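You operate a simulated robot arm through the tools that you are given. There is no shell and no other tool. Be economical: measure what you need, move in short steps, check, and stop when the job is done.

The job below is to be done with a simulated two-armed robot. You get a single attempt, and the scene is never put back.

TASK
Hold the tilt link, unpin it and take it off the yellow plate.
Fine: pull its gold pin into the orange tray; lay the link on the bench's clear end.

Only the result counts: the job must be done as asked and must still hold three seconds after the hand-in. Knocking over, shifting, dropping, spilling or breaking anything else fails it.

THE ROBOT
Two 7-joint arms with two-finger parallel grippers on one trunk, on a base that drives. Base frame: it is fixed to the floor where the robot stands at the start and does not move with it; the origin is under the middle of the robot, x ahead of it, y to its left, z up. Readings come in mm, degrees, newtons and seconds.
The left shoulder is at the start at [70, 163, 1245], the right one opposite. With the tool pointing down near the work surface each hand reaches from about 380 to 880 mm from the robot's upright axis, wherever it stands, measured 20 degrees to its own side. Places, roughly: blue jack wheel [300, 100, 900]; blue strip bolt [500, 100, 900]; clear end of the plate bench [0, 700, 800]; gold pin (3x3x10 cm) [-300, 900, 900]; orange tray [200, 900, 900]; red jack wheel [700, -500, 900]; red strip bolt [700, -300, 900]. Payload 3.43 kg a hand.
The TCP of each hand is the grasp point between the finger pads, 34 mm short of the fingertips. In the tool frame z runs along the fingers and y along their closing line. Largest opening 128 mm; finger width 24, thickness 12; the body of the gripper, 48 by 130 mm, starts 96 mm behind the TCP.
Orientation is that of the tool frame in the base frame, as [roll, pitch, yaw] about the fixed x, y, z axes, in that order (R = Rz(yaw) Ry(pitch) Rx(roll)). With the fingers straight down and closing along the base's y, the tool's x points along the base's -x, its y along +y and its z along -z.

THE INTERFACE
- The arms move only by the tool apply_moves. It takes "left_deltas", "right_deltas" or both (then of equal length, played together; a hand with none holds still); each is one flat list of numbers, 7 for each row, row after row: the shift along the tool's x, y, z in units of 20 mm (1.0 is 20 mm), then the turn, a rotation vector about the tool's x, y, z in units of 6 degrees (1.0 is 6 degrees), then the opening in per cent of the stroke, from 0 (shut) to 100 (fully open). In form: [x, y, z, ax, ay, az, gripper, x, y, z, ax, ay, az, gripper, ...]. A call has 1 to 20 rows; each row shifts and turns the commanded pose from where the row before left it, along the tool's axes as they then stand. A call with a number of a shift or a turn outside -1 to 1 is refused whole. A row lasts 0.2 s, in which the tool goes at most 50 mm and 8.6 degrees; a call with a longer step from one row to the next is refused whole, and so is a gripper value outside its range. A pose out of reach is approached as far as the arm can. The call stops where the force on the tool passes 90 N (or 10 N more than at its start, if that is more) or the arm is blocked; 0.2 s more then pass. The fingers move at their own pace (about 153 mm/s each) and stop on an object; they squeeze with about 37 N. The grip force told is the motor's: it shows also when the fingers shut on nothing. Time passes only in rows, and 0.2 s behind the last, so rows that do not move let the fingers close. It gives the time, the measured TCP pose, the force on the tool (base axes), the opening and the grip force at its end, in the units of the frame above (readings bear some noise), with the torque about the TCP (base axes, N m) and any sound that the robot's microphone picked up.
- Cameras (640 x 400 px; columns grow to the right, rows downward): "scene" is now at [93.1, 48.9, 1451.8]; the picture's right is [0.71, -0.70, 0.00], its down [-0.52, -0.52, -0.67] and it looks along [0.47, 0.48, -0.74] (base axes); focal length 214 px, centre (320, 200). "left" rides on the left gripper at [76, 11, -160] in its tool frame; the picture's right is [-0.15, 0.99, 0.00], its down [-0.88, -0.13, -0.46] and it looks along [-0.45, -0.07, 0.89] (tool axes); focal length 234 px, centre (320, 200). "right" rides on the right gripper at [76, -11, -160] in its tool frame; the picture's right is [0.15, 0.99, 0.00], its down [-0.88, 0.13, -0.46] and it looks along [-0.45, 0.07, 0.89] (tool axes); focal length 234 px, centre (320, 200). There is no depth. A picture from a camera that has moved, and an enlarged one, comes with that camera's place and axes in the base frame and with its lens. The place of the scene camera against the robot may be out by one fixed shift of up to 18 mm in any direction.
- get_image(camera): a new picture of that camera. It takes no simulated time.
- lift_body(by): slides the trunk up (or, below 0, down) by that many mm; the arms and the scene camera ride with it, the base frame stays. It gives what a move gives, with no picture.
- drive_base(legs): drives the robot by 1 to 6 legs, each [ahead, left, turn to the left] in mm, mm and degrees, along the robot's own axes; the way and the turn of a leg run together, so that a leg with both is an arc; at most 1500 mm and 180 degrees a leg. The arms and the cameras ride along, it lands a little off, and it stops where it bumps. It gives what a move gives.
- head_to(pan, tilt): turns the head with the scene camera to pan (to the left, within 86 degrees either way) and tilt (down, from -29 to 69), counted from straight ahead of the robot. It gives what a move gives.
- inspect(camera, box): a new picture of the part [left, top, right, bottom] of that camera's present view, enlarged. It takes no simulated time.
- finish_job(): hands the job in; it is judged then, once.

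Work in short steps. Places have to be worked out from the pictures, the camera data and where the tool is seen: move nearer, look again, correct. Check each grasp and each placing, and mend what went wrong. You have 120 turns and 92 pictures in all, those below and enlarged ones among them. Open the grippers and draw the arms clear of the work before you hand the job in, unless the task says otherwise; then end with one line.

The tools are called after "Request:" as name(argument=value, ...) on one line, values as JSON. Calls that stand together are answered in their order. apply_moves: Moves the arms, as the interface text tells. Its arguments: {"type":"object","properties":{"left_deltas":{"type":"array","items":{"type":"number"}},"right_deltas":{"type":"array","items":{"type":"number"}}},"required":[]} The other tools are called the same way: lift_body (by) slides the trunk up or down; drive_base (legs) drives the base; head_to (pan, tilt) turns the head that bears the scene camera; get_image (camera) takes a picture; inspect (camera, box) takes an enlarged picture of a part of a camera's view; finish_job () hands the job in.

At the start:

```text
clock: 0.0
left_tcp_pos: [324.3, 452.7, 1262.8]
left_ee_rot: [-179.9, 0.0, 180.0]
left_contact_force: [-0.1, -0.6, 0.4]
left_wrist_torque: [-0.02, 0.05, -0.01]
left_gripper_width: 128.0
left_grasp_force: 0.1
right_tcp_pos: [519.6, 42.4, 1326.0]
right_ee_rot: [-179.9, 0.0, 179.9]
right_contact_force: [-0.6, -0.2, 0.0]
right_wrist_torque: [-0.03, -0.02, 0.05]
right_gripper_width: 128.3
right_grasp_force: 0.1
trunk travel left (down, up): [-725.0, 215.0]
robot x, y, heading: [-2.4, -0.8, -0.1]
head pan, tilt: [45.3, 47.6]
```

scene: 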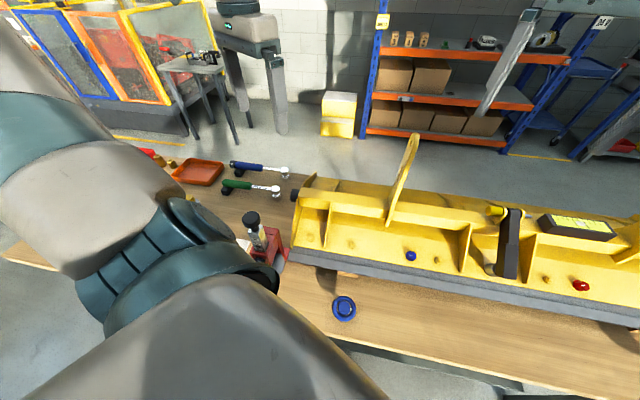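
right: 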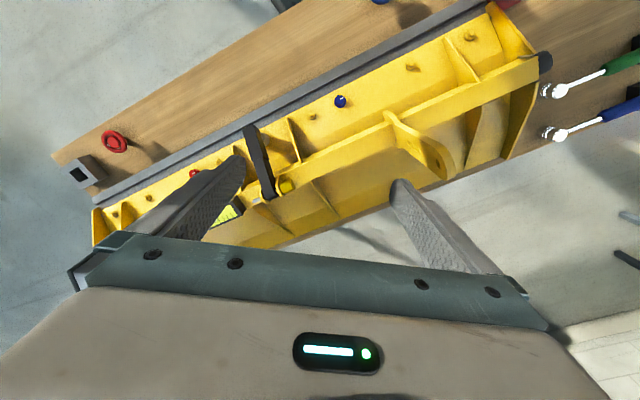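
left: 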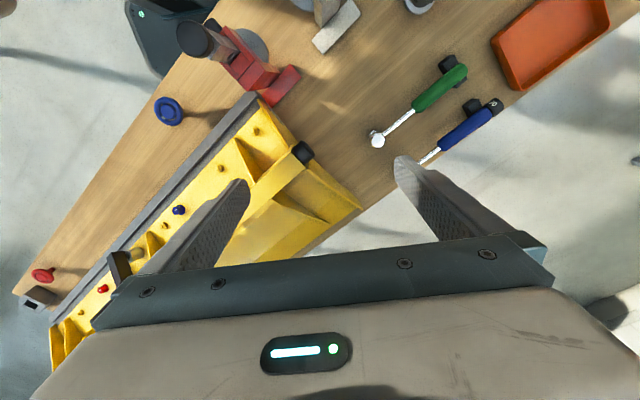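

I'll look left first to find the link and its gold pin.

Request:
head_to(pan=86, tilt=40)

```text
clock: 1.1
left_tcp_pos: [324.5, 452.0, 1262.4]
left_ee_rot: [180.0, 0.0, 179.9]
left_contact_force: [0.4, 0.8, -0.5]
left_wrist_torque: [0.0, -0.01, -0.02]
left_gripper_width: 127.9
left_grasp_force: 0.1
right_tcp_pos: [519.4, 41.8, 1325.7]
right_ee_rot: [-180.0, 0.1, -179.9]
right_contact_force: [0.7, 0.0, -0.2]
right_wrist_torque: [0.01, -0.01, 0.02]
right_gripper_width: 127.8
right_grasp_force: 0.2
trunk travel left (down, up): [-725.0, 215.0]
robot x, y, heading: [-0.9, -5.4, -0.2]
head pan, tilt: [85.9, 40.0]
```

The head is now panned left, so I take a picture.

Request:
get_image(camera="scene")

```text
88 pictures are left
camera scene: at [43.5, 77.5, 1462.6], right [1.0, -0.07, 0.0], down [-0.05, -0.64, -0.77], along [0.05, 0.76, -0.64], focal length 214 px, centre (320, 200)
```

scene: 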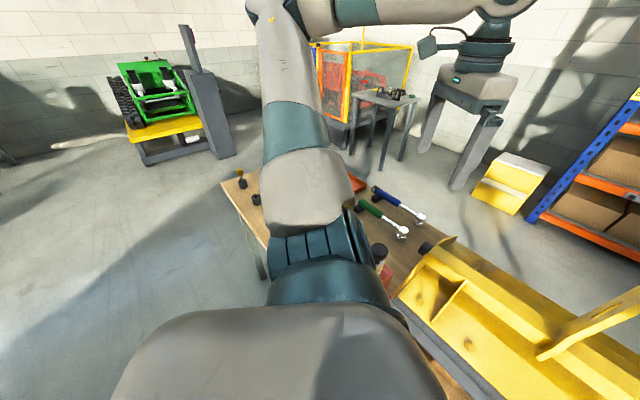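

I enlarge the bench's left end, where the pin should be.

Request:
inspect(camera="scene", box=[200, 150, 300, 220])

Request:
inspect(camera="left", box=[0, 0, 640, 400])

```text
5.71 times, centred on (250, 185) of scene
camera zoom: at [43.5, 77.5, 1462.6], right [1.0, -0.07, 0.0], down [-0.05, -0.64, -0.77], along [0.05, 0.76, -0.64], focal length 1226 px, centre (720, 286)
```

zoom: 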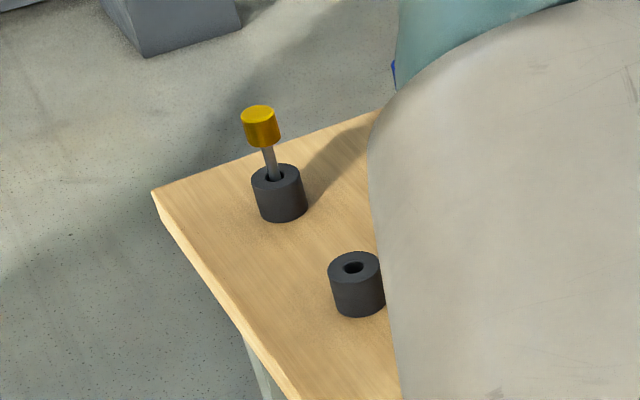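

```text
1.00 times, centred on (320, 200) of left (not enlarged: the box is as wide or as high as the picture)
camera zoom: at [249.0, 464.3, 1422.4], right [0.15, 0.99, 0.0], down [0.88, -0.13, 0.46], along [0.45, -0.07, -0.89], focal length 234 px, centre (320, 200)
```

zoom: 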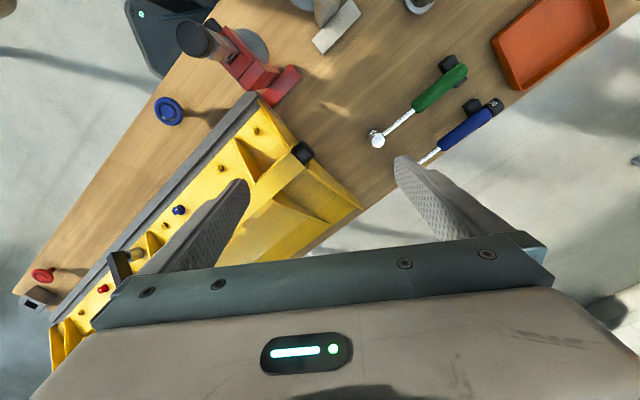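

The gold pin at the left end stands in a black socket, so I now look closely at the dark link on the plate.

Request:
inspect(camera="right", box=[180, 100, 340, 220])

Request:
head_to(pan=0, tilt=45)

Request:
get_image(camera="scene")

```text
3.33 times, centred on (260, 160) of right
camera zoom: at [441.8, 32.1, 1482.2], right [-0.15, 0.99, 0.0], down [0.88, 0.13, 0.46], along [0.45, 0.07, -0.89], focal length 781 px, centre (520, 333)
```

zoom: 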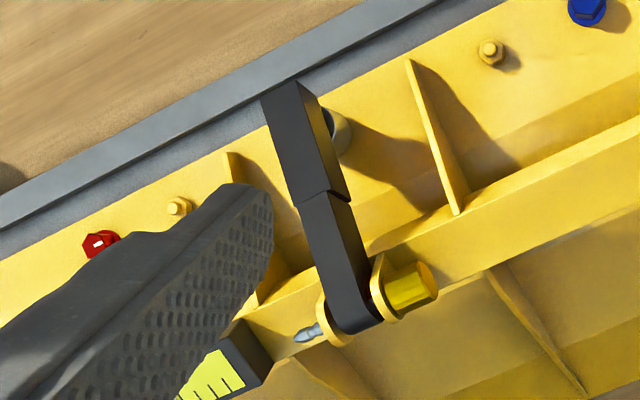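

```text
clock: 2.7
left_tcp_pos: [325.4, 452.4, 1262.1]
left_ee_rot: [-180.0, 0.0, -180.0]
left_contact_force: [0.4, 0.4, 0.2]
left_wrist_torque: [-0.03, -0.01, 0.01]
left_gripper_width: 128.2
left_grasp_force: 0.0
right_tcp_pos: [519.9, 43.5, 1325.1]
right_ee_rot: [180.0, 0.0, -179.9]
right_contact_force: [0.3, 0.3, -0.6]
right_wrist_torque: [0.05, 0.02, 0.03]
right_gripper_width: 127.9
right_grasp_force: 0.0
trunk travel left (down, up): [-725.0, 215.0]
robot x, y, heading: [1.4, -3.9, 0.1]
head pan, tilt: [0.0, 45.0]
```

```text
84 pictures are left
camera scene: at [118.7, -7.3, 1455.4], right [0.0, -1.0, 0.0], down [-0.71, 0.0, -0.71], along [0.71, 0.0, -0.71], focal length 214 px, centre (320, 200)
```

scene: 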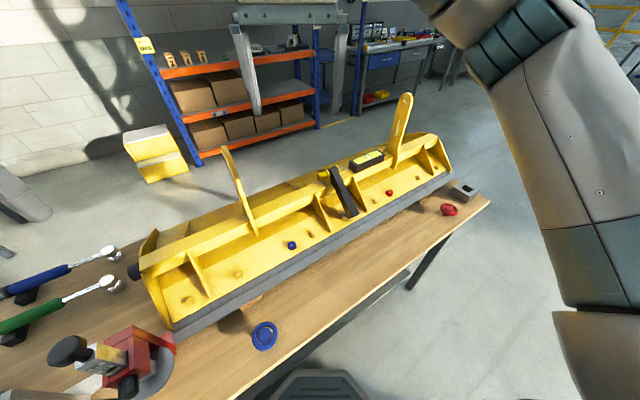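

The link hangs in a clevis with a gold-knobbed pin on its left side. I zoom in to see its lower end and the clevis.

Request:
inspect(camera="scene", box=[290, 140, 420, 230])

Request:
inspect(camera="scene", box=[0, 220, 320, 400])

```text
4.44 times, centred on (355, 185) of scene
camera zoom: at [118.7, -7.3, 1455.4], right [0.0, -1.0, 0.0], down [-0.71, 0.0, -0.71], along [0.71, 0.0, -0.71], focal length 953 px, centre (164, 267)
```

zoom: 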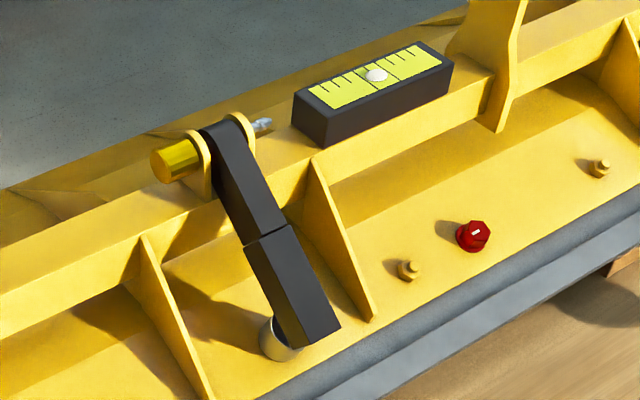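

```text
2.00 times, centred on (160, 310) of scene
camera zoom: at [118.7, -7.3, 1455.4], right [0.0, -1.0, 0.0], down [-0.71, 0.0, -0.71], along [0.71, 0.0, -0.71], focal length 429 px, centre (640, -20)
```

zoom: 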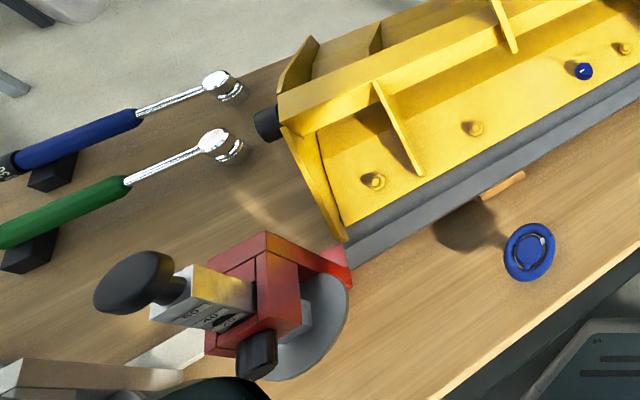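

Triangulation puts the knob at about [651,-7,1030], the link's top at [680,-45,1030] and its lower end at [560,-108,963]. The pin axis runs along about (-0.56, 0.83). I'll move both hands above the spot: the right yawed 34° and leaned square to the link, the left coming in nearer.

Request:
apply_moves(right_deltas=[-0.3125, -0.906, 0.9375, 0, 0, 0, 100, -0.3125, -0.906, 0.9375, 0, 0, 0, 100, -0.3125, -0.906, 0.9375, 0, 0, 0, 100, -0.3125, -0.906, 0.9375, 0, 0, 0, 100, -0.3125, -0.906, 0.9375, 0, 0, 0, 100, -0.3125, -0.906, 0.9375, 0, 0, 0, 100, -0.3125, -0.906, 0.9375, 0, 0, 0, 100, -0.3125, -0.906, 0.9375, 0, 0, 0, 100, 0, 0, 0, 0, 0, -0.944, 60, 0, 0, 0, 0, 0, -0.944, 60, 0, 0, 0, 0, 0, -0.944, 60, 0, 0, 0, 0, 0, -0.944, 60, 0, 0, 0, 0, 0, -0.944, 60, 0, 0, 0, 0, 0, -0.944, 60, 0, 0, 0, 0, -0.9, 0, 60, 0, 0, 0, 0, -0.9, 0, 60, 0, 0, 0, 0, -0.9, 0, 60, 0, 0, 0, 0, -0.9, 0, 60, 0, 0, 0, 0, -0.9, 0, 60], left_deltas=[-0.72, -0.847, 0.21, 0, 0, 0, 100, -0.72, -0.847, 0.21, 0, 0, 0, 100, -0.72, -0.847, 0.21, 0, 0, 0, 100, -0.72, -0.847, 0.21, 0, 0, 0, 100, -0.72, -0.847, 0.21, 0, 0, 0, 100, -0.72, -0.847, 0.21, 0, 0, 0, 100, -0.72, -0.847, 0.21, 0, 0, 0, 100, -0.72, -0.847, 0.21, 0, 0, 0, 100, -0.72, -0.847, 0.21, 0, 0, 0, 100, -0.72, -0.847, 0.21, 0, 0, 0, 100, -0.72, -0.847, 0.21, 0, 0, 0, 100, -0.72, -0.847, 0.21, 0, 0, 0, 100, -0.72, -0.847, 0.21, 0, 0, 0, 100, -0.72, -0.847, 0.21, 0, 0, 0, 100, -0.72, -0.847, 0.21, 0, 0, 0, 100, -0.72, -0.847, 0.21, 0, 0, 0, 100, -0.72, -0.847, 0.21, 0, 0, 0, 100, -0.72, -0.847, 0.21, 0, 0, 0, 100, -0.72, -0.847, 0.21, 0, 0, 0, 100])

Request:
get_image(camera="right")

Request:
get_image(camera="left")

Request:
get_image(camera="scene")

```text
clock: 5.5
left_tcp_pos: [483.5, 251.6, 1214.1]
left_ee_rot: [179.3, -1.0, 179.7]
left_contact_force: [-58.2, 39.5, 51.1]
left_wrist_torque: [-3.34, -0.92, -3.26]
left_gripper_width: 105.2
left_grasp_force: 0.1
right_tcp_pos: [558.4, -90.1, 1180.1]
right_ee_rot: [-179.6, 0.3, -152.5]
right_contact_force: [0.8, -0.5, 0.2]
right_wrist_torque: [0.0, 0.05, -0.01]
right_gripper_width: 76.6
right_grasp_force: 0.0
trunk travel left (down, up): [-725.0, 215.0]
robot x, y, heading: [-1.4, 3.0, 0.4]
head pan, tilt: [0.0, 45.0]
stopped in row 13 (left hand): the force on the tool passed its limit at 101 N (the readings are from after the stop); the commanded pose is now the measured one
```

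```text
81 pictures are left
camera right: at [493.4, -133.2, 1337.3], right [-0.59, 0.81, -0.01], down [0.72, 0.52, 0.46], along [0.38, 0.26, -0.89], focal length 234 px, centre (320, 200)
```

right: 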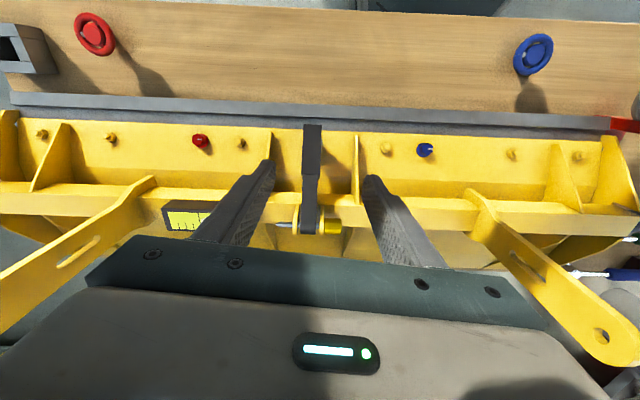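

```text
80 pictures are left
camera left: at [409.9, 262.0, 1375.7], right [0.15, 0.99, 0.01], down [0.89, -0.14, 0.44], along [0.44, -0.06, -0.9], focal length 234 px, centre (320, 200)
```

left: 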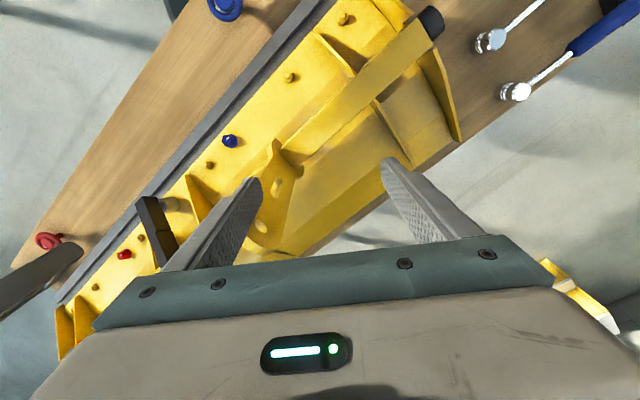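

```text
79 pictures are left
camera scene: at [104.2, 1.6, 1457.6], right [0.01, -1.0, 0.0], down [-0.7, -0.01, -0.71], along [0.71, 0.0, -0.7], focal length 214 px, centre (320, 200)
```

scene: 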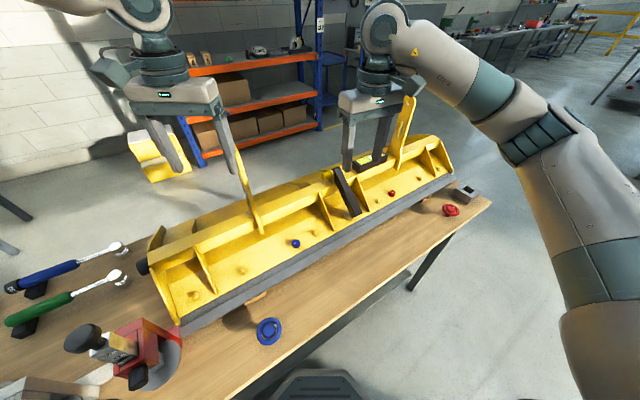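

The left hand touched the tall left fin, whose tip is at about z 1175, and has stopped there. The plate looks unmoved. I back the left hand off, go over the fin high, and finish turning the right hand.

Request:
apply_moves(left_deltas=[0.75, 0.5, -0.75, 0, 0, 0, 82, 0.75, 0.5, -0.75, 0, 0, 0, 82, 0, 0, -0.9, 0, 0, 0, 60, 0, 0, -0.9, 0, 0, 0, 60, 0, 0, -0.9, 0, 0, 0, 60, 0, 0, -0.9, 0, 0, 0, 60, -0.67, -0.823, 0, 0, 0, 0, 60, -0.67, -0.823, 0, 0, 0, 0, 60, -0.67, -0.823, 0, 0, 0, 0, 60, -0.67, -0.823, 0, 0, 0, 0, 60, -0.67, -0.823, 0, 0, 0, 0, 60, -0.67, -0.823, 0, 0, 0, 0, 60, -0.67, -0.823, 0, 0, 0, 0, 60, -0.67, -0.823, 0, 0, 0, 0, 60, -0.67, -0.823, 0, 0, 0, 0, 60, -0.67, -0.823, 0, 0, 0, 0, 60, -0.67, -0.823, 0, 0, 0, 0, 60], right_deltas=[0, 0, 0, 0, 0, -0.52, 60, 0, 0, 0, 0, 0, -0.52, 60, 0, 0, 0, 0, -0.9, 0, 60, 0, 0, 0, 0, -0.9, 0, 60, 0, 0, 0, 0, -0.9, 0, 60, 0, 0, 0, 0, -0.9, 0, 60, 0, 0, 0, 0, -0.9, 0, 60, 0, 0, 0, 0, 0, 0, 60, 0, 0, 0, 0, 0, 0, 60, 0, 0, 0, 0, 0, 0, 60, 0, 0, 0, 0, 0, 0, 60, 0, 0, 0, 0, 0, 0, 60, 0, 0, 0, 0, 0, 0, 60, 0, 0, 0, 0, 0, 0, 60, 0, 0, 0, 0, 0, 0, 60, 0, 0, 0, 0, 0, 0, 60, 0, 0, 0, 0, 0, 0, 60])

```text
clock: 9.1
left_tcp_pos: [549.7, 171.9, 1292.7]
left_ee_rot: [179.3, -1.0, -180.0]
left_contact_force: [0.2, 0.2, 0.4]
left_wrist_torque: [0.01, 0.01, -0.01]
left_gripper_width: 76.6
left_grasp_force: 0.0
left hand out of reach, approached as far as the arm can: row 12, 13, 14, 15, 16, 17
right_tcp_pos: [569.2, -98.5, 1174.2]
right_ee_rot: [180.0, 27.0, -146.5]
right_contact_force: [1.0, -0.8, 0.3]
right_wrist_torque: [0.0, 0.02, 0.03]
right_gripper_width: 76.9
right_grasp_force: 0.0
trunk travel left (down, up): [-725.0, 215.0]
robot x, y, heading: [1.1, 0.2, 0.4]
head pan, tilt: [0.0, 45.0]
```

The left arm is short of reach that high up. I raise the trunk 100 mm, which carries both hands up with it.

Request:
lift_body(by=100)

```text
clock: 10.4
left_tcp_pos: [549.8, 171.2, 1394.1]
left_ee_rot: [179.4, -1.1, 179.9]
left_contact_force: [0.3, 0.8, -0.6]
left_wrist_torque: [0.04, 0.0, -0.02]
left_gripper_width: 77.0
left_grasp_force: 0.0
right_tcp_pos: [569.4, -97.9, 1274.2]
right_ee_rot: [180.0, 27.0, -146.5]
right_contact_force: [0.2, -0.8, -0.4]
right_wrist_torque: [-0.01, 0.02, -0.02]
right_gripper_width: 76.9
right_grasp_force: 0.0
trunk travel left (down, up): [-825.0, 115.0]
robot x, y, heading: [0.2, 0.7, 0.1]
head pan, tilt: [0.0, 45.0]
```

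I lower the left hand a little toward the knob's side and bring the right hand to its pre-grasp over the link.

Request:
apply_moves(left_deltas=[0, 0, 0.8, 0, 0, 0, 60, 0, 0, 0.8, 0, 0, 0, 60, 0, 0, 0.8, 0, 0, 0, 60, 0, 0, 0.8, 0, 0, 0, 60, 0, 0, 0.8, 0, 0, 0, 60, 0, 0, 0.8, 0, 0, 0, 60, 0, 0, 0.8, 0, 0, 0, 60, 0, 0, 0.8, 0, 0, 0, 60, 0, 0, 0, 0, 0, 0, 60, 0, 0, 0, 0, 0, 0, 60], right_deltas=[0.568, 0, 0.906, 0, 0, 0, 60, 0.568, 0, 0.906, 0, 0, 0, 60, 0.568, 0, 0.906, 0, 0, 0, 60, 0.568, 0, 0.906, 0, 0, 0, 60, 0.568, 0, 0.906, 0, 0, 0, 60, 0.568, 0, 0.906, 0, 0, 0, 60, 0.568, 0, 0.906, 0, 0, 0, 60, 0.568, 0, 0.906, 0, 0, 0, 60, 0.568, 0, 0.906, 0, 0, 0, 60, 0.568, 0, 0.906, 0, 0, 0, 60])

Request:
get_image(camera="scene")

Request:
get_image(camera="right")

```text
clock: 12.6
left_tcp_pos: [545.2, 172.5, 1265.5]
left_ee_rot: [179.4, -1.1, 179.9]
left_contact_force: [-0.1, 0.2, 0.1]
left_wrist_torque: [0.0, 0.01, 0.0]
left_gripper_width: 76.8
left_grasp_force: 0.1
right_tcp_pos: [552.4, -111.2, 1061.1]
right_ee_rot: [180.0, 27.0, -146.5]
right_contact_force: [0.0, 0.5, -0.1]
right_wrist_torque: [0.0, 0.02, 0.06]
right_gripper_width: 76.8
right_grasp_force: 0.1
trunk travel left (down, up): [-825.0, 115.0]
robot x, y, heading: [-3.1, 2.0, 0.6]
head pan, tilt: [0.0, 45.0]
```

```text
78 pictures are left
camera scene: at [117.2, -6.4, 1555.4], right [0.01, -1.0, 0.0], down [-0.71, 0.0, -0.71], along [0.71, 0.0, -0.71], focal length 214 px, centre (320, 200)
```

scene: 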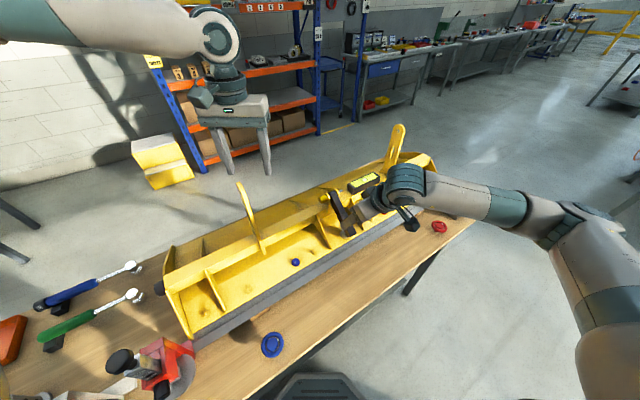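

```text
77 pictures are left
camera right: at [439.3, -196.6, 1166.4], right [-0.65, 0.75, -0.07], down [0.41, 0.43, 0.81], along [0.64, 0.5, -0.59], focal length 234 px, centre (320, 200)
```

right: 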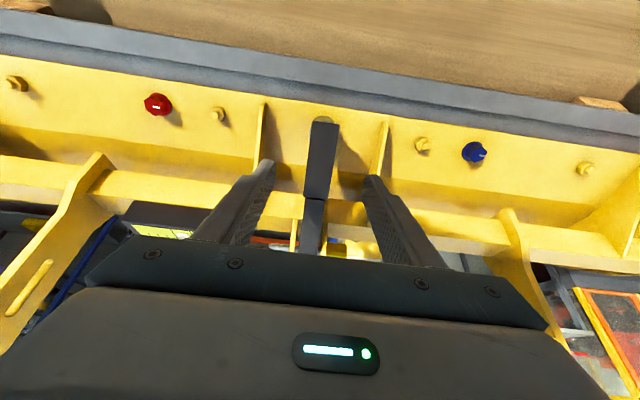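

The link sits centred between the right fingers. I advance 96 mm along the approach with the fingers still open.

Request:
apply_moves(right_deltas=[0, 0, 0.8, 0, 0, 0, 60, 0, 0, 0.8, 0, 0, 0, 60, 0, 0, 0.8, 0, 0, 0, 60, 0, 0, 0.8, 0, 0, 0, 60, 0, 0, 0.8, 0, 0, 0, 60, 0, 0, 0.8, 0, 0, 0, 60])

Request:
get_image(camera="right")

Request:
inspect(camera="scene", box=[290, 160, 430, 260])

```text
clock: 14.0
left_tcp_pos: [546.1, 172.7, 1264.8]
left_ee_rot: [179.4, -1.0, 179.8]
left_contact_force: [0.8, -0.3, -0.4]
left_wrist_torque: [-0.02, 0.0, 0.01]
left_gripper_width: 76.5
left_grasp_force: 0.1
right_tcp_pos: [589.3, -85.3, 976.0]
right_ee_rot: [180.0, 27.0, -146.5]
right_contact_force: [0.2, -0.4, 0.0]
right_wrist_torque: [-0.03, 0.01, -0.01]
right_gripper_width: 77.0
right_grasp_force: 0.0
trunk travel left (down, up): [-825.0, 115.0]
robot x, y, heading: [2.5, 5.6, 0.4]
head pan, tilt: [0.0, 45.0]
```

```text
76 pictures are left
camera right: at [477.0, -171.3, 1080.9], right [-0.65, 0.75, -0.07], down [0.41, 0.43, 0.81], along [0.63, 0.5, -0.59], focal length 234 px, centre (320, 200)
```

right: 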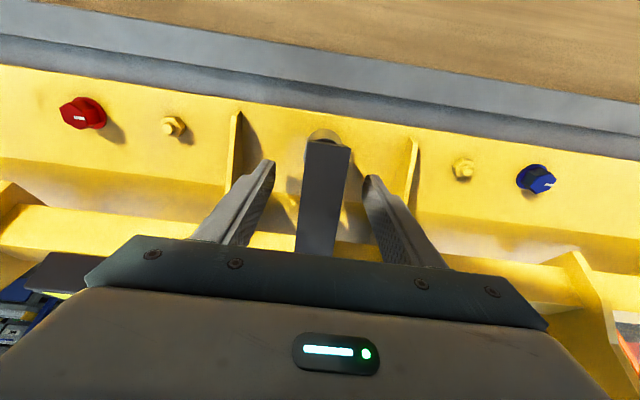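

```text
4.00 times, centred on (360, 210) of scene
camera zoom: at [117.5, -5.6, 1555.4], right [0.01, -1.0, 0.0], down [-0.71, 0.0, -0.71], along [0.71, 0.0, -0.71], focal length 858 px, centre (160, 160)
```

zoom: 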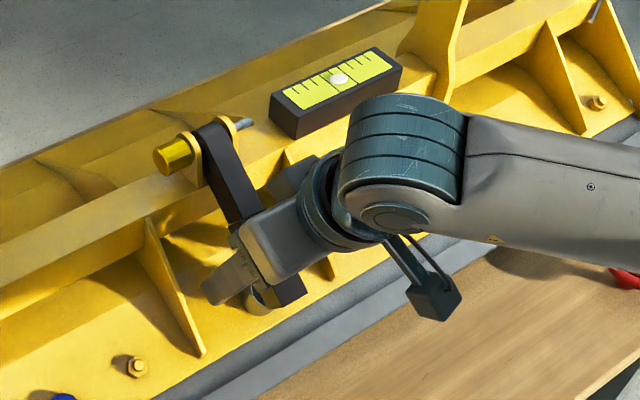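

The link is centred, so I go 6 mm deeper and close the right fingers on it.

Request:
apply_moves(right_deltas=[0, 0, 0.3, 0, 0, 0, 60, 0, 0, 0, 0, 0, 0, 45, 0, 0, 0, 0, 0, 0, 30, 0, 0, 0, 0, 0, 0, 0, 0, 0, 0, 0, 0, 0, 0, 0, 0, 0, 0, 0, 0, 0])

Request:
get_image(camera="right")

```text
clock: 15.4
left_tcp_pos: [545.6, 173.1, 1266.0]
left_ee_rot: [179.4, -1.0, 179.9]
left_contact_force: [-0.4, 0.2, 0.4]
left_wrist_torque: [0.0, -0.01, -0.02]
left_gripper_width: 76.8
left_grasp_force: 0.1
right_tcp_pos: [591.1, -84.5, 970.6]
right_ee_rot: [179.9, 27.0, -146.4]
right_contact_force: [-0.3, -0.3, 0.5]
right_wrist_torque: [-0.11, -0.14, 0.23]
right_gripper_width: 28.1
right_grasp_force: 37.0
trunk travel left (down, up): [-825.0, 115.0]
robot x, y, heading: [-0.8, 0.6, 0.2]
head pan, tilt: [0.0, 45.0]
```

```text
74 pictures are left
camera right: at [478.8, -169.9, 1076.4], right [-0.65, 0.75, -0.07], down [0.41, 0.43, 0.81], along [0.63, 0.5, -0.59], focal length 234 px, centre (320, 200)
```

right: 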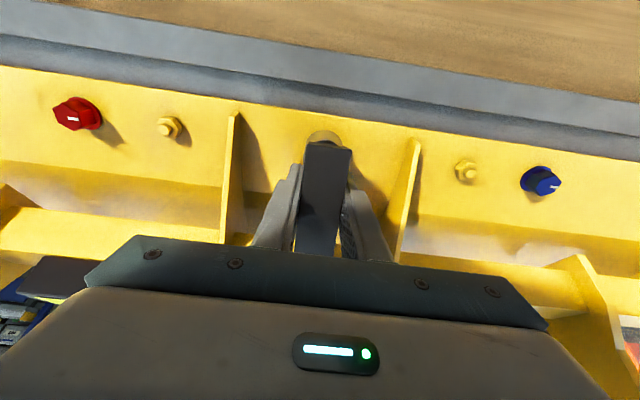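

The right grip on the link is good: 28 mm wide at 37 N. I turn the left hand so it closes square to the pin axis, then bring it above the knob.

Request:
apply_moves(left_deltas=[0, 0, 0, 0, 0, 0.94, 60, 0, 0, 0, 0, 0, 0.94, 60, 0, 0, 0, 0, 0, 0.94, 60, 0, 0, 0, 0, 0, 0.94, 60, 0, 0, 0, 0, 0, 0.94, 60, 0, 0, 0, 0, 0, 0.94, 60, 0, 0, 0, 0, 0, 0.94, 60, 0, 0, 0, 0, 0, 0.94, 60, 0, 0, 0, 0, 0, 0.94, 60, 0, 0, 0, 0, 0, 0.94, 60, -0.97, -0.05, 0.3, 0, 0, 0, 60, -0.97, -0.05, 0.3, 0, 0, 0, 60, -0.97, -0.05, 0.3, 0, 0, 0, 60, -0.97, -0.05, 0.3, 0, 0, 0, 60, -0.97, -0.05, 0.3, 0, 0, 0, 60, -0.97, -0.05, 0.7, 0, 0, 0, 60, -0.97, -0.05, 0.7, 0, 0, 0, 60, -0.97, -0.05, 0.7, 0, 0, 0, 60, -0.97, -0.05, 0.7, 0, 0, 0, 60, -0.97, -0.05, 0.7, 0, 0, 0, 60])

Request:
get_image(camera="left")

Request:
get_image(camera="scene")

```text
clock: 19.6
left_tcp_pos: [563.2, 160.2, 1180.8]
left_ee_rot: [-179.5, -0.9, 123.5]
left_contact_force: [-0.5, -0.3, -0.8]
left_wrist_torque: [0.03, 0.02, 0.02]
left_gripper_width: 76.7
left_grasp_force: 0.0
left hand out of reach, approached as far as the arm can: row 12, 13, 14, 15, 16, 17, 18, 19, 20
right_tcp_pos: [591.1, -84.7, 971.5]
right_ee_rot: [180.0, 27.0, -146.4]
right_contact_force: [-0.9, -1.0, 0.2]
right_wrist_torque: [-0.12, 0.06, 0.09]
right_gripper_width: 27.6
right_grasp_force: 37.1
trunk travel left (down, up): [-825.0, 115.0]
robot x, y, heading: [-3.0, 1.6, 0.6]
head pan, tilt: [0.0, 45.0]
```

```text
73 pictures are left
camera left: at [534.3, 229.9, 1341.3], right [0.91, 0.42, -0.01], down [0.38, -0.81, 0.44], along [0.18, -0.4, -0.9], focal length 234 px, centre (320, 200)
```

left: 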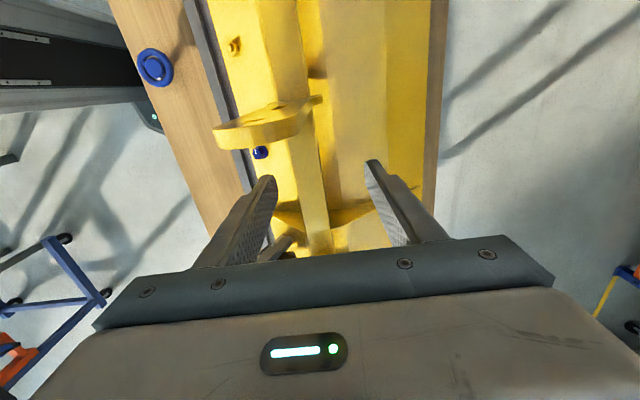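

```text
72 pictures are left
camera scene: at [117.3, -5.9, 1555.4], right [0.01, -1.0, 0.0], down [-0.71, 0.0, -0.71], along [0.71, 0.0, -0.71], focal length 214 px, centre (320, 200)
```

scene: 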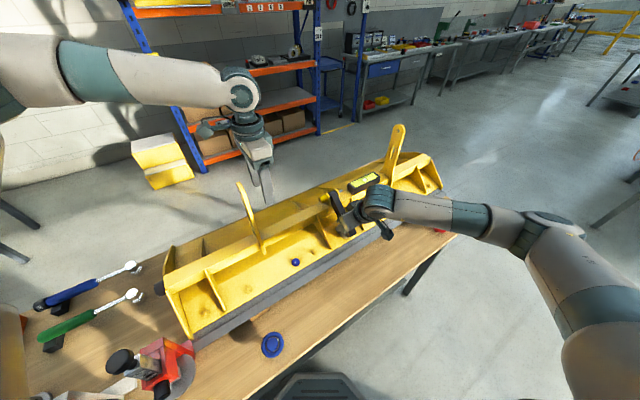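

The left arm reports it cannot reach further toward the knob. I test whether the commanded pose still sits out of reach by sending one null row.

Request:
apply_moves(left_deltas=[0, 0, 0, 0, 0, 0, 60])

```text
clock: 20.0
left_tcp_pos: [563.7, 162.3, 1180.4]
left_ee_rot: [-179.5, -1.1, 123.5]
left_contact_force: [-0.3, 0.5, -0.4]
left_wrist_torque: [-0.01, -0.01, 0.02]
left_gripper_width: 76.6
left_grasp_force: 0.1
right_tcp_pos: [590.9, -84.0, 971.3]
right_ee_rot: [-179.9, 27.1, -146.5]
right_contact_force: [-2.8, -0.5, 0.5]
right_wrist_torque: [-0.07, 0.07, 0.15]
right_gripper_width: 27.6
right_grasp_force: 36.7
trunk travel left (down, up): [-825.0, 115.0]
robot x, y, heading: [-1.6, -0.3, 0.4]
head pan, tilt: [0.0, 45.0]
```

The command does reset to the measured pose. I probe whether the hand can go lower and then toward the knob.

Request:
apply_moves(left_deltas=[-0.5, 0, 0, 0, 0, 0, 60, -0.5, 0, 0.5, 0, 0, 0, 60, 0, 0, 0.5, 0, 0, 0, 60, -0.5, -0.5, 0, 0, 0, 0, 60, -0.5, -0.5, 0, 0, 0, 0, 60])

```text
clock: 21.2
left_tcp_pos: [550.5, 156.5, 1169.9]
left_ee_rot: [-179.5, -0.9, 123.5]
left_contact_force: [0.0, -0.7, -0.6]
left_wrist_torque: [0.0, 0.0, 0.01]
left_gripper_width: 76.6
left_grasp_force: 0.0
left hand out of reach, approached as far as the arm can: row 1, 2, 4, 5
right_tcp_pos: [590.4, -84.4, 969.9]
right_ee_rot: [180.0, 27.0, -146.5]
right_contact_force: [-1.4, -0.2, 0.2]
right_wrist_torque: [-0.03, 0.05, 0.11]
right_gripper_width: 28.1
right_grasp_force: 36.4
trunk travel left (down, up): [-825.0, 115.0]
robot x, y, heading: [0.7, 2.4, 0.4]
head pan, tilt: [0.0, 45.0]
```

The motion toward the knob is blocked, which looks like an arm-posture limit. I try another route: up, back toward the robot and across, then extend later.

Request:
apply_moves(left_deltas=[0, 0, -1, 0, 0, 0, 60, 0, 0, -1, 0, 0, 0, 60, 0, 0, -1, 0, 0, 0, 60, 0, 0, -1, 0, 0, 0, 60, 0, 0, -1, 0, 0, 0, 60, -0.08, -0.95, 0, 0, 0, 0, 60, -0.08, -0.95, 0, 0, 0, 0, 60, -0.08, -0.95, 0, 0, 0, 0, 60, -0.08, -0.95, 0, 0, 0, 0, 60, -0.08, -0.95, 0, 0, 0, 0, 60, -0.08, -0.95, 0, 0, 0, 0, 60, -0.08, -0.95, 0, 0, 0, 0, 60, -0.08, -0.95, 0, 0, 0, 0, 60])

Request:
get_image(camera="scene")

```text
clock: 24.0
left_tcp_pos: [424.8, 115.3, 1261.4]
left_ee_rot: [-179.4, -0.9, 123.5]
left_contact_force: [-0.1, -0.7, 0.5]
left_wrist_torque: [0.05, 0.02, -0.03]
left_gripper_width: 76.8
left_grasp_force: 0.0
left hand out of reach, approached as far as the arm can: row 7, 8, 9, 10, 11, 12, 13
right_tcp_pos: [591.4, -84.1, 970.5]
right_ee_rot: [-179.9, 27.0, -146.5]
right_contact_force: [-1.4, 0.2, 0.5]
right_wrist_torque: [-0.01, 0.01, 0.09]
right_gripper_width: 27.8
right_grasp_force: 36.6
trunk travel left (down, up): [-825.0, 115.0]
robot x, y, heading: [0.4, 1.9, 0.2]
head pan, tilt: [0.0, 45.0]
```

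```text
71 pictures are left
camera scene: at [117.2, -5.9, 1555.4], right [0.01, -1.0, 0.0], down [-0.71, 0.0, -0.71], along [0.71, 0.0, -0.71], focal length 214 px, centre (320, 200)
```

scene: 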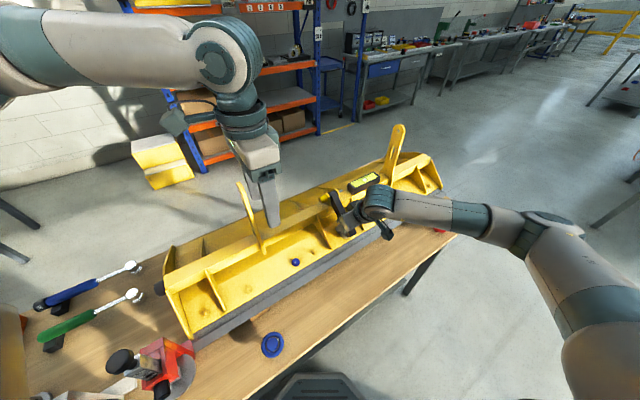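

The left limit looks like a fixed bearing of about 15.5° left of the robot's axis. I test whether it eases at a lower height, between the robot and the plate.

Request:
apply_moves(left_deltas=[0, 0, 1, 0, 0, 0, 60, 0, 0, 1, 0, 0, 0, 60, 0, 0, 1, 0, 0, 0, 60, 0, 0, 1, 0, 0, 0, 60, 0, 0, 1, 0, 0, 0, 60, 0, 0, 1, 0, 0, 0, 60, -1, 0, 0, 0, 0, 0, 60, -1, 0, 0, 0, 0, 0, 60, -1, 0, 0, 0, 0, 0, 60])

Request:
get_image(camera="scene")

```text
clock: 26.0
left_tcp_pos: [450.7, 128.4, 1165.0]
left_ee_rot: [-179.4, -1.0, 123.4]
left_contact_force: [0.1, 0.2, -0.1]
left_wrist_torque: [-0.01, 0.02, -0.01]
left_gripper_width: 76.8
left_grasp_force: 0.0
left hand out of reach, approached as far as the arm can: row 3, 5, 6, 7, 8, 9
right_tcp_pos: [591.4, -84.9, 971.1]
right_ee_rot: [-179.9, 26.9, -146.5]
right_contact_force: [-1.2, -0.2, -0.5]
right_wrist_torque: [-0.01, 0.04, 0.07]
right_gripper_width: 27.8
right_grasp_force: 37.2
trunk travel left (down, up): [-825.0, 115.0]
robot x, y, heading: [0.1, -1.1, 0.3]
head pan, tilt: [0.0, 45.0]
```

```text
70 pictures are left
camera scene: at [117.3, -6.0, 1555.4], right [0.01, -1.0, 0.0], down [-0.71, 0.0, -0.71], along [0.71, 0.0, -0.71], focal length 214 px, centre (320, 200)
```

scene: 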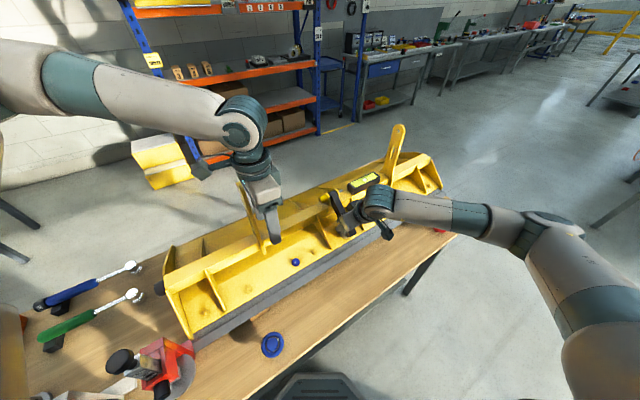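

The limit stays at a fixed bearing near 16° for the left wrist, so a small base turn to the right, about 14°, will suit both arms. I release the link, withdraw the right hand and raise both hands before turning.

Request:
apply_moves(right_deltas=[0, 0, 0, 0, 0, 0, 60, 0, 0, 0, 0, 0, 0, 60, 0, 0, -1, 0, 0, 0, 60, 0, 0, -1, 0, 0, 0, 60, 0, 0, -1, 0, 0, 0, 60, 0, 0, -1, 0, 0, 0, 60, 0, 0, -1, 0, 0, 0, 60, 0, 0, -1, 0, 0, 0, 60, 0, 0, -1, 0, 0, 0, 60, 0, 0, -1, 0, 0, 0, 60, -0.454, 0, -0.891, 0, 0, 0, 60, -0.454, 0, -0.891, 0, 0, 0, 60, -0.454, 0, -0.891, 0, 0, 0, 60, -0.454, 0, -0.891, 0, 0, 0, 60, -0.454, 0, -0.891, 0, 0, 0, 60, -0.454, 0, -0.891, 0, 0, 0, 60, -0.454, 0, -0.891, 0, 0, 0, 60], left_deltas=[0, 0, 0, 0, 0, 0, 60, 0, 0, 0, 0, 0, 0, 60, 0, 0, -1, 0, 0, 0, 60, 0, 0, -1, 0, 0, 0, 60, 0, 0, -1, 0, 0, 0, 60, 0, 0, -1, 0, 0, 0, 60, 0, 0, -1, 0, 0, 0, 60, 0, 0, 0, 0, 0, 0, 60, 0, 0, 0, 0, 0, 0, 60, 0, 0, 0, 0, 0, 0, 60, 0, 0, 0, 0, 0, 0, 60, 0, 0, 0, 0, 0, 0, 60, 0, 0, 0, 0, 0, 0, 60, 0, 0, 0, 0, 0, 0, 60, 0, 0, 0, 0, 0, 0, 60, 0, 0, 0, 0, 0, 0, 60, 0, 0, 0, 0, 0, 0, 60])

```text
clock: 29.6
left_tcp_pos: [452.7, 128.5, 1267.3]
left_ee_rot: [-179.5, -1.1, 123.6]
left_contact_force: [-0.1, -0.6, 0.3]
left_wrist_torque: [0.0, -0.03, -0.01]
left_gripper_width: 77.0
left_grasp_force: 0.1
right_tcp_pos: [530.2, -124.0, 1252.9]
right_ee_rot: [-180.0, 26.9, -146.6]
right_contact_force: [-0.2, 0.5, 0.6]
right_wrist_torque: [0.04, -0.01, -0.02]
right_gripper_width: 76.5
right_grasp_force: 0.0
trunk travel left (down, up): [-825.0, 115.0]
robot x, y, heading: [-2.7, 1.1, 0.1]
head pan, tilt: [0.0, 45.0]
```

Both hands are clear and high, so I turn the base 14° to the right in place.

Request:
drive_base(legs=[[0, 0, -14]])

Request:
get_image(camera="scene")

```text
clock: 30.9
left_tcp_pos: [469.6, 13.7, 1268.2]
left_ee_rot: [-179.5, -1.1, 109.5]
left_contact_force: [0.9, -0.4, -0.5]
left_wrist_torque: [-0.02, 0.01, 0.0]
left_gripper_width: 76.7
left_grasp_force: 0.1
right_tcp_pos: [484.4, -249.9, 1253.5]
right_ee_rot: [-179.9, 27.0, -160.6]
right_contact_force: [-0.4, 1.5, -0.1]
right_wrist_torque: [0.0, -0.01, 0.03]
right_gripper_width: 76.9
right_grasp_force: 0.0
trunk travel left (down, up): [-825.0, 115.0]
robot x, y, heading: [-2.0, 2.1, -13.7]
head pan, tilt: [0.0, 45.0]
```

```text
69 pictures are left
camera scene: at [113.8, -37.4, 1555.3], right [-0.24, -0.97, 0.0], down [-0.69, 0.17, -0.71], along [0.69, -0.17, -0.71], focal length 214 px, centre (320, 200)
```

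scene: 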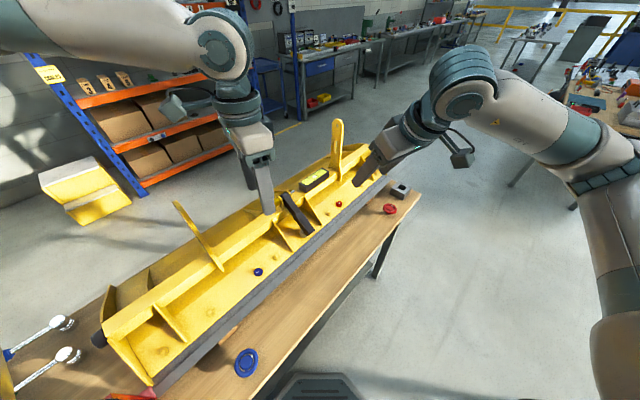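

The turn ended at heading -13.7°. I bring the right hand back to its pre-grasp over the link, and the left to above and left of the knob, leaned 20° away from the right hand.

Request:
apply_moves(right_deltas=[0, 0, 0, -0.353, 0, -0.693, 60, 0, 0, 0, -0.353, 0, -0.693, 60, 0, 0, 0, -0.353, 0, -0.693, 60, -0.142, 0.323, 0.97, 0, 0, 0, 60, -0.142, 0.323, 0.97, 0, 0, 0, 60, -0.142, 0.323, 0.97, 0, 0, 0, 60, -0.142, 0.323, 0.97, 0, 0, 0, 60, -0.142, 0.323, 0.97, 0, 0, 0, 60, -0.142, 0.323, 0.97, 0, 0, 0, 60, -0.142, 0.323, 0.97, 0, 0, 0, 60, -0.142, 0.323, 0.97, 0, 0, 0, 60, -0.142, 0.323, 0.97, 0, 0, 0, 60, -0.142, 0.323, 0.97, 0, 0, 0, 60, -0.142, 0.323, 0.97, 0, 0, 0, 60, -0.142, 0.323, 0.97, 0, 0, 0, 60], left_deltas=[0, 0, 0, 0, 0, -0.78, 60, 0, 0, 0, 0, 0, -0.78, 60, 0, 0, 0, 0, 0, -0.78, 60, -0.4, 0.89, 0, 0, 0, 0, 60, -0.4, 0.89, 0, 0, 0, 0, 60, -0.4, 0.89, 0.87, 0, 0, 0, 60, -0.4, 0.89, 0.87, 0, 0, 0, 60, -0.4, 0.89, 0.87, 0, 0, 0, 60, -0.4, 0.89, 0.87, 0, 0, 0, 60, -0.4, 0.89, 0.87, 0, 0, 0, 60, -0.4, 0.89, 0.87, 0, 0, 0, 60, 0, 0, 0, 0, -0.833, 0, 60, 0, 0, 0, 0, -0.833, 0, 60, 0, 0, 0, 0, -0.833, 0, 60, 0, 0, 0, 0, -0.833, 0, 60])

Request:
get_image(camera="left")

Request:
get_image(camera="scene")

```text
clock: 34.0
left_tcp_pos: [622.2, 41.5, 1161.4]
left_ee_rot: [-179.7, 19.1, 123.6]
left_contact_force: [0.1, -0.1, 0.5]
left_wrist_torque: [-0.02, -0.01, 0.0]
left_gripper_width: 76.7
left_grasp_force: 0.0
right_tcp_pos: [554.9, -109.7, 1062.4]
right_ee_rot: [180.0, 27.0, -146.6]
right_contact_force: [0.5, 0.1, -0.4]
right_wrist_torque: [-0.05, 0.03, 0.01]
right_gripper_width: 76.8
right_grasp_force: 0.0
trunk travel left (down, up): [-825.0, 115.0]
robot x, y, heading: [-3.7, -3.3, -13.7]
head pan, tilt: [0.0, 45.0]
```

```text
68 pictures are left
camera left: at [564.3, 152.2, 1288.0], right [0.9, 0.43, 0.04], down [0.27, -0.64, 0.72], along [0.34, -0.64, -0.69], focal length 234 px, centre (320, 200)
```

left: 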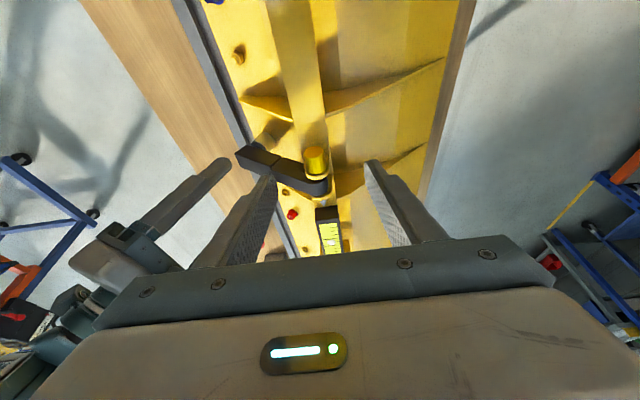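

```text
67 pictures are left
camera scene: at [112.9, -36.3, 1555.5], right [-0.24, -0.97, 0.0], down [-0.69, 0.17, -0.71], along [0.69, -0.17, -0.71], focal length 214 px, centre (320, 200)
```

scene: 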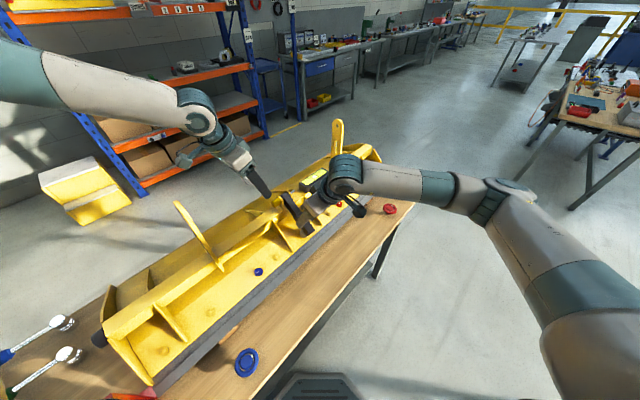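

Both hands reach their places. I grip the link again on the same line as before, and zoom the left view onto the knob.

Request:
apply_moves(right_deltas=[0, 0, 0.85, 0, 0, 0, 60, 0, 0, 0.85, 0, 0, 0, 60, 0, 0, 0.85, 0, 0, 0, 60, 0, 0, 0.85, 0, 0, 0, 60, 0, 0, 0.85, 0, 0, 0, 60, 0, 0, 0.85, 0, 0, 0, 60, 0, 0, 0, 0, 0, 0, 45, 0, 0, 0, 0, 0, 0, 30, 0, 0, 0, 0, 0, 0, 0, 0, 0, 0, 0, 0, 0, 0, 0, 0, 0, 0, 0, 0, 0])

Request:
inspect(camera="left", box=[220, 110, 420, 235])

Request:
inspect(camera="scene", box=[220, 150, 360, 250])

```text
clock: 36.5
left_tcp_pos: [622.1, 40.4, 1161.2]
left_ee_rot: [-179.9, 18.9, 123.5]
left_contact_force: [0.7, 0.7, -0.1]
left_wrist_torque: [0.0, -0.03, -0.02]
left_gripper_width: 76.8
left_grasp_force: 0.0
right_tcp_pos: [591.9, -83.3, 969.3]
right_ee_rot: [180.0, 27.1, -146.5]
right_contact_force: [-4.9, 4.5, -0.8]
right_wrist_torque: [0.22, 0.01, 0.12]
right_gripper_width: 27.8
right_grasp_force: 37.2
trunk travel left (down, up): [-825.0, 115.0]
robot x, y, heading: [-1.6, 1.1, -14.0]
head pan, tilt: [0.0, 45.0]
```

```text
3.20 times, centred on (320, 172) of left
camera zoom: at [564.4, 151.8, 1288.0], right [0.9, 0.43, 0.04], down [0.27, -0.64, 0.72], along [0.34, -0.63, -0.7], focal length 749 px, centre (320, 288)
```

zoom: 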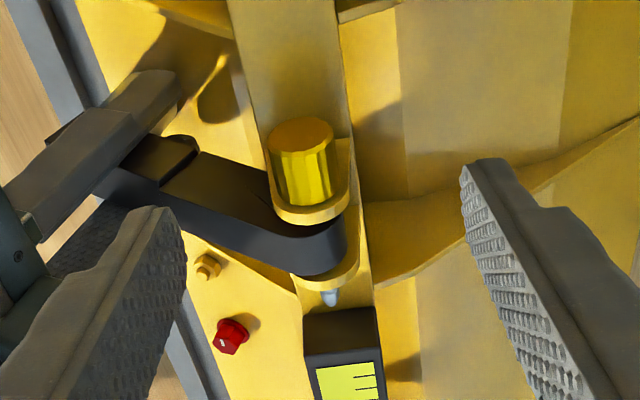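

```text
4.00 times, centred on (290, 200) of scene
camera zoom: at [112.9, -37.0, 1555.4], right [-0.24, -0.97, 0.0], down [-0.69, 0.17, -0.71], along [0.69, -0.17, -0.71], focal length 858 px, centre (440, 200)
```

zoom: 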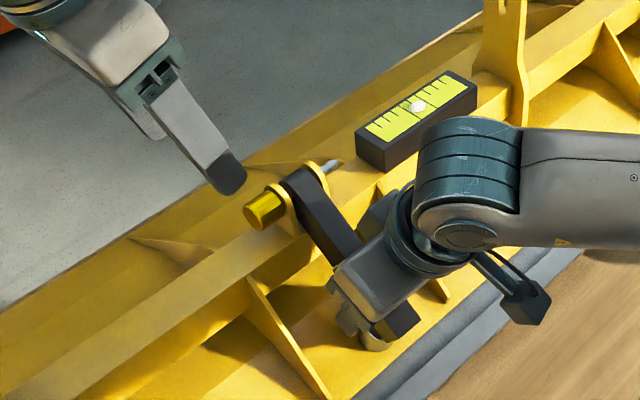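

The link is gripped again at 37 N. Merging the views puts the knob centre near n≈533, t≈-366, z≈1042. I move the left hand most of the way, with fingers open, and look again.

Request:
apply_moves(left_deltas=[-0.064, -0.07, 0.826, 0, 0, 0, 60, -0.064, -0.07, 0.826, 0, 0, 0, 60, -0.064, -0.07, 0.826, 0, 0, 0, 60, -0.064, -0.07, 0.826, 0, 0, 0, 60, -0.064, -0.07, 0.826, 0, 0, 0, 60])

Request:
get_image(camera="left")

Request:
inspect(camera="scene", box=[220, 150, 360, 250])

```text
clock: 37.6
left_tcp_pos: [633.8, 8.4, 1086.9]
left_ee_rot: [-179.8, 18.9, 123.5]
left_contact_force: [0.1, -0.4, 0.2]
left_wrist_torque: [-0.01, -0.02, -0.02]
left_gripper_width: 77.0
left_grasp_force: 0.1
right_tcp_pos: [592.2, -82.5, 969.9]
right_ee_rot: [-180.0, 27.0, -146.5]
right_contact_force: [-8.3, 7.9, -2.9]
right_wrist_torque: [0.14, 0.3, 0.24]
right_gripper_width: 27.8
right_grasp_force: 36.3
trunk travel left (down, up): [-825.0, 115.0]
robot x, y, heading: [-2.5, 1.5, -13.8]
head pan, tilt: [0.0, 45.0]
```

```text
64 pictures are left
camera left: at [576.0, 119.8, 1212.4], right [0.9, 0.43, 0.04], down [0.27, -0.64, 0.72], along [0.34, -0.63, -0.7], focal length 234 px, centre (320, 200)
```

left: 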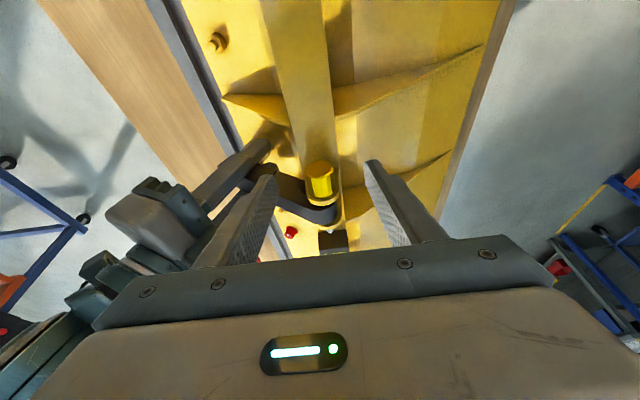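

```text
4.00 times, centred on (290, 200) of scene
camera zoom: at [113.0, -36.8, 1555.4], right [-0.24, -0.97, 0.0], down [-0.69, 0.17, -0.71], along [0.69, -0.17, -0.71], focal length 858 px, centre (440, 200)
```

zoom: 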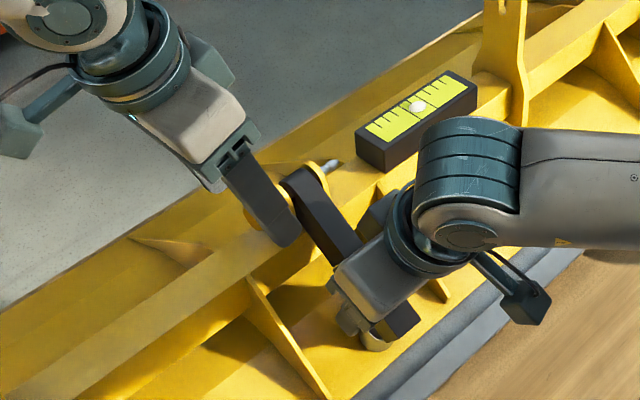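

Both left views agree: the knob is at n≈532, t≈-363, z≈1046, and the left hand is centred over it. I go down another 32 mm.

Request:
apply_moves(left_deltas=[0.03, 0, 0.55, 0, 0, 0, 60, 0.03, 0, 0.55, 0, 0, 0, 60, 0.02, 0, 0.5, 0, 0, 0, 60])

Request:
get_image(camera="left")

```text
clock: 38.5
left_tcp_pos: [636.0, 10.3, 1061.4]
left_ee_rot: [-179.8, 19.0, 123.5]
left_contact_force: [-0.1, -0.3, 0.1]
left_wrist_torque: [-0.01, 0.05, -0.01]
left_gripper_width: 76.7
left_grasp_force: 0.0
left hand out of reach, approached as far as the arm can: row 3
right_tcp_pos: [591.5, -83.2, 969.0]
right_ee_rot: [179.9, 26.9, -146.6]
right_contact_force: [-10.3, 9.1, -4.1]
right_wrist_torque: [0.11, 0.41, 0.19]
right_gripper_width: 27.8
right_grasp_force: 37.1
trunk travel left (down, up): [-825.0, 115.0]
robot x, y, heading: [-4.3, -2.3, -13.8]
head pan, tilt: [0.0, 45.0]
```

```text
62 pictures are left
camera left: at [577.8, 121.1, 1187.6], right [0.9, 0.43, 0.04], down [0.27, -0.64, 0.72], along [0.34, -0.63, -0.7], focal length 234 px, centre (320, 200)
```

left: 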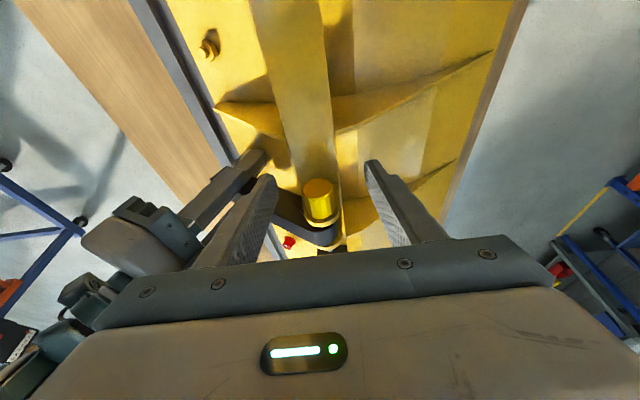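

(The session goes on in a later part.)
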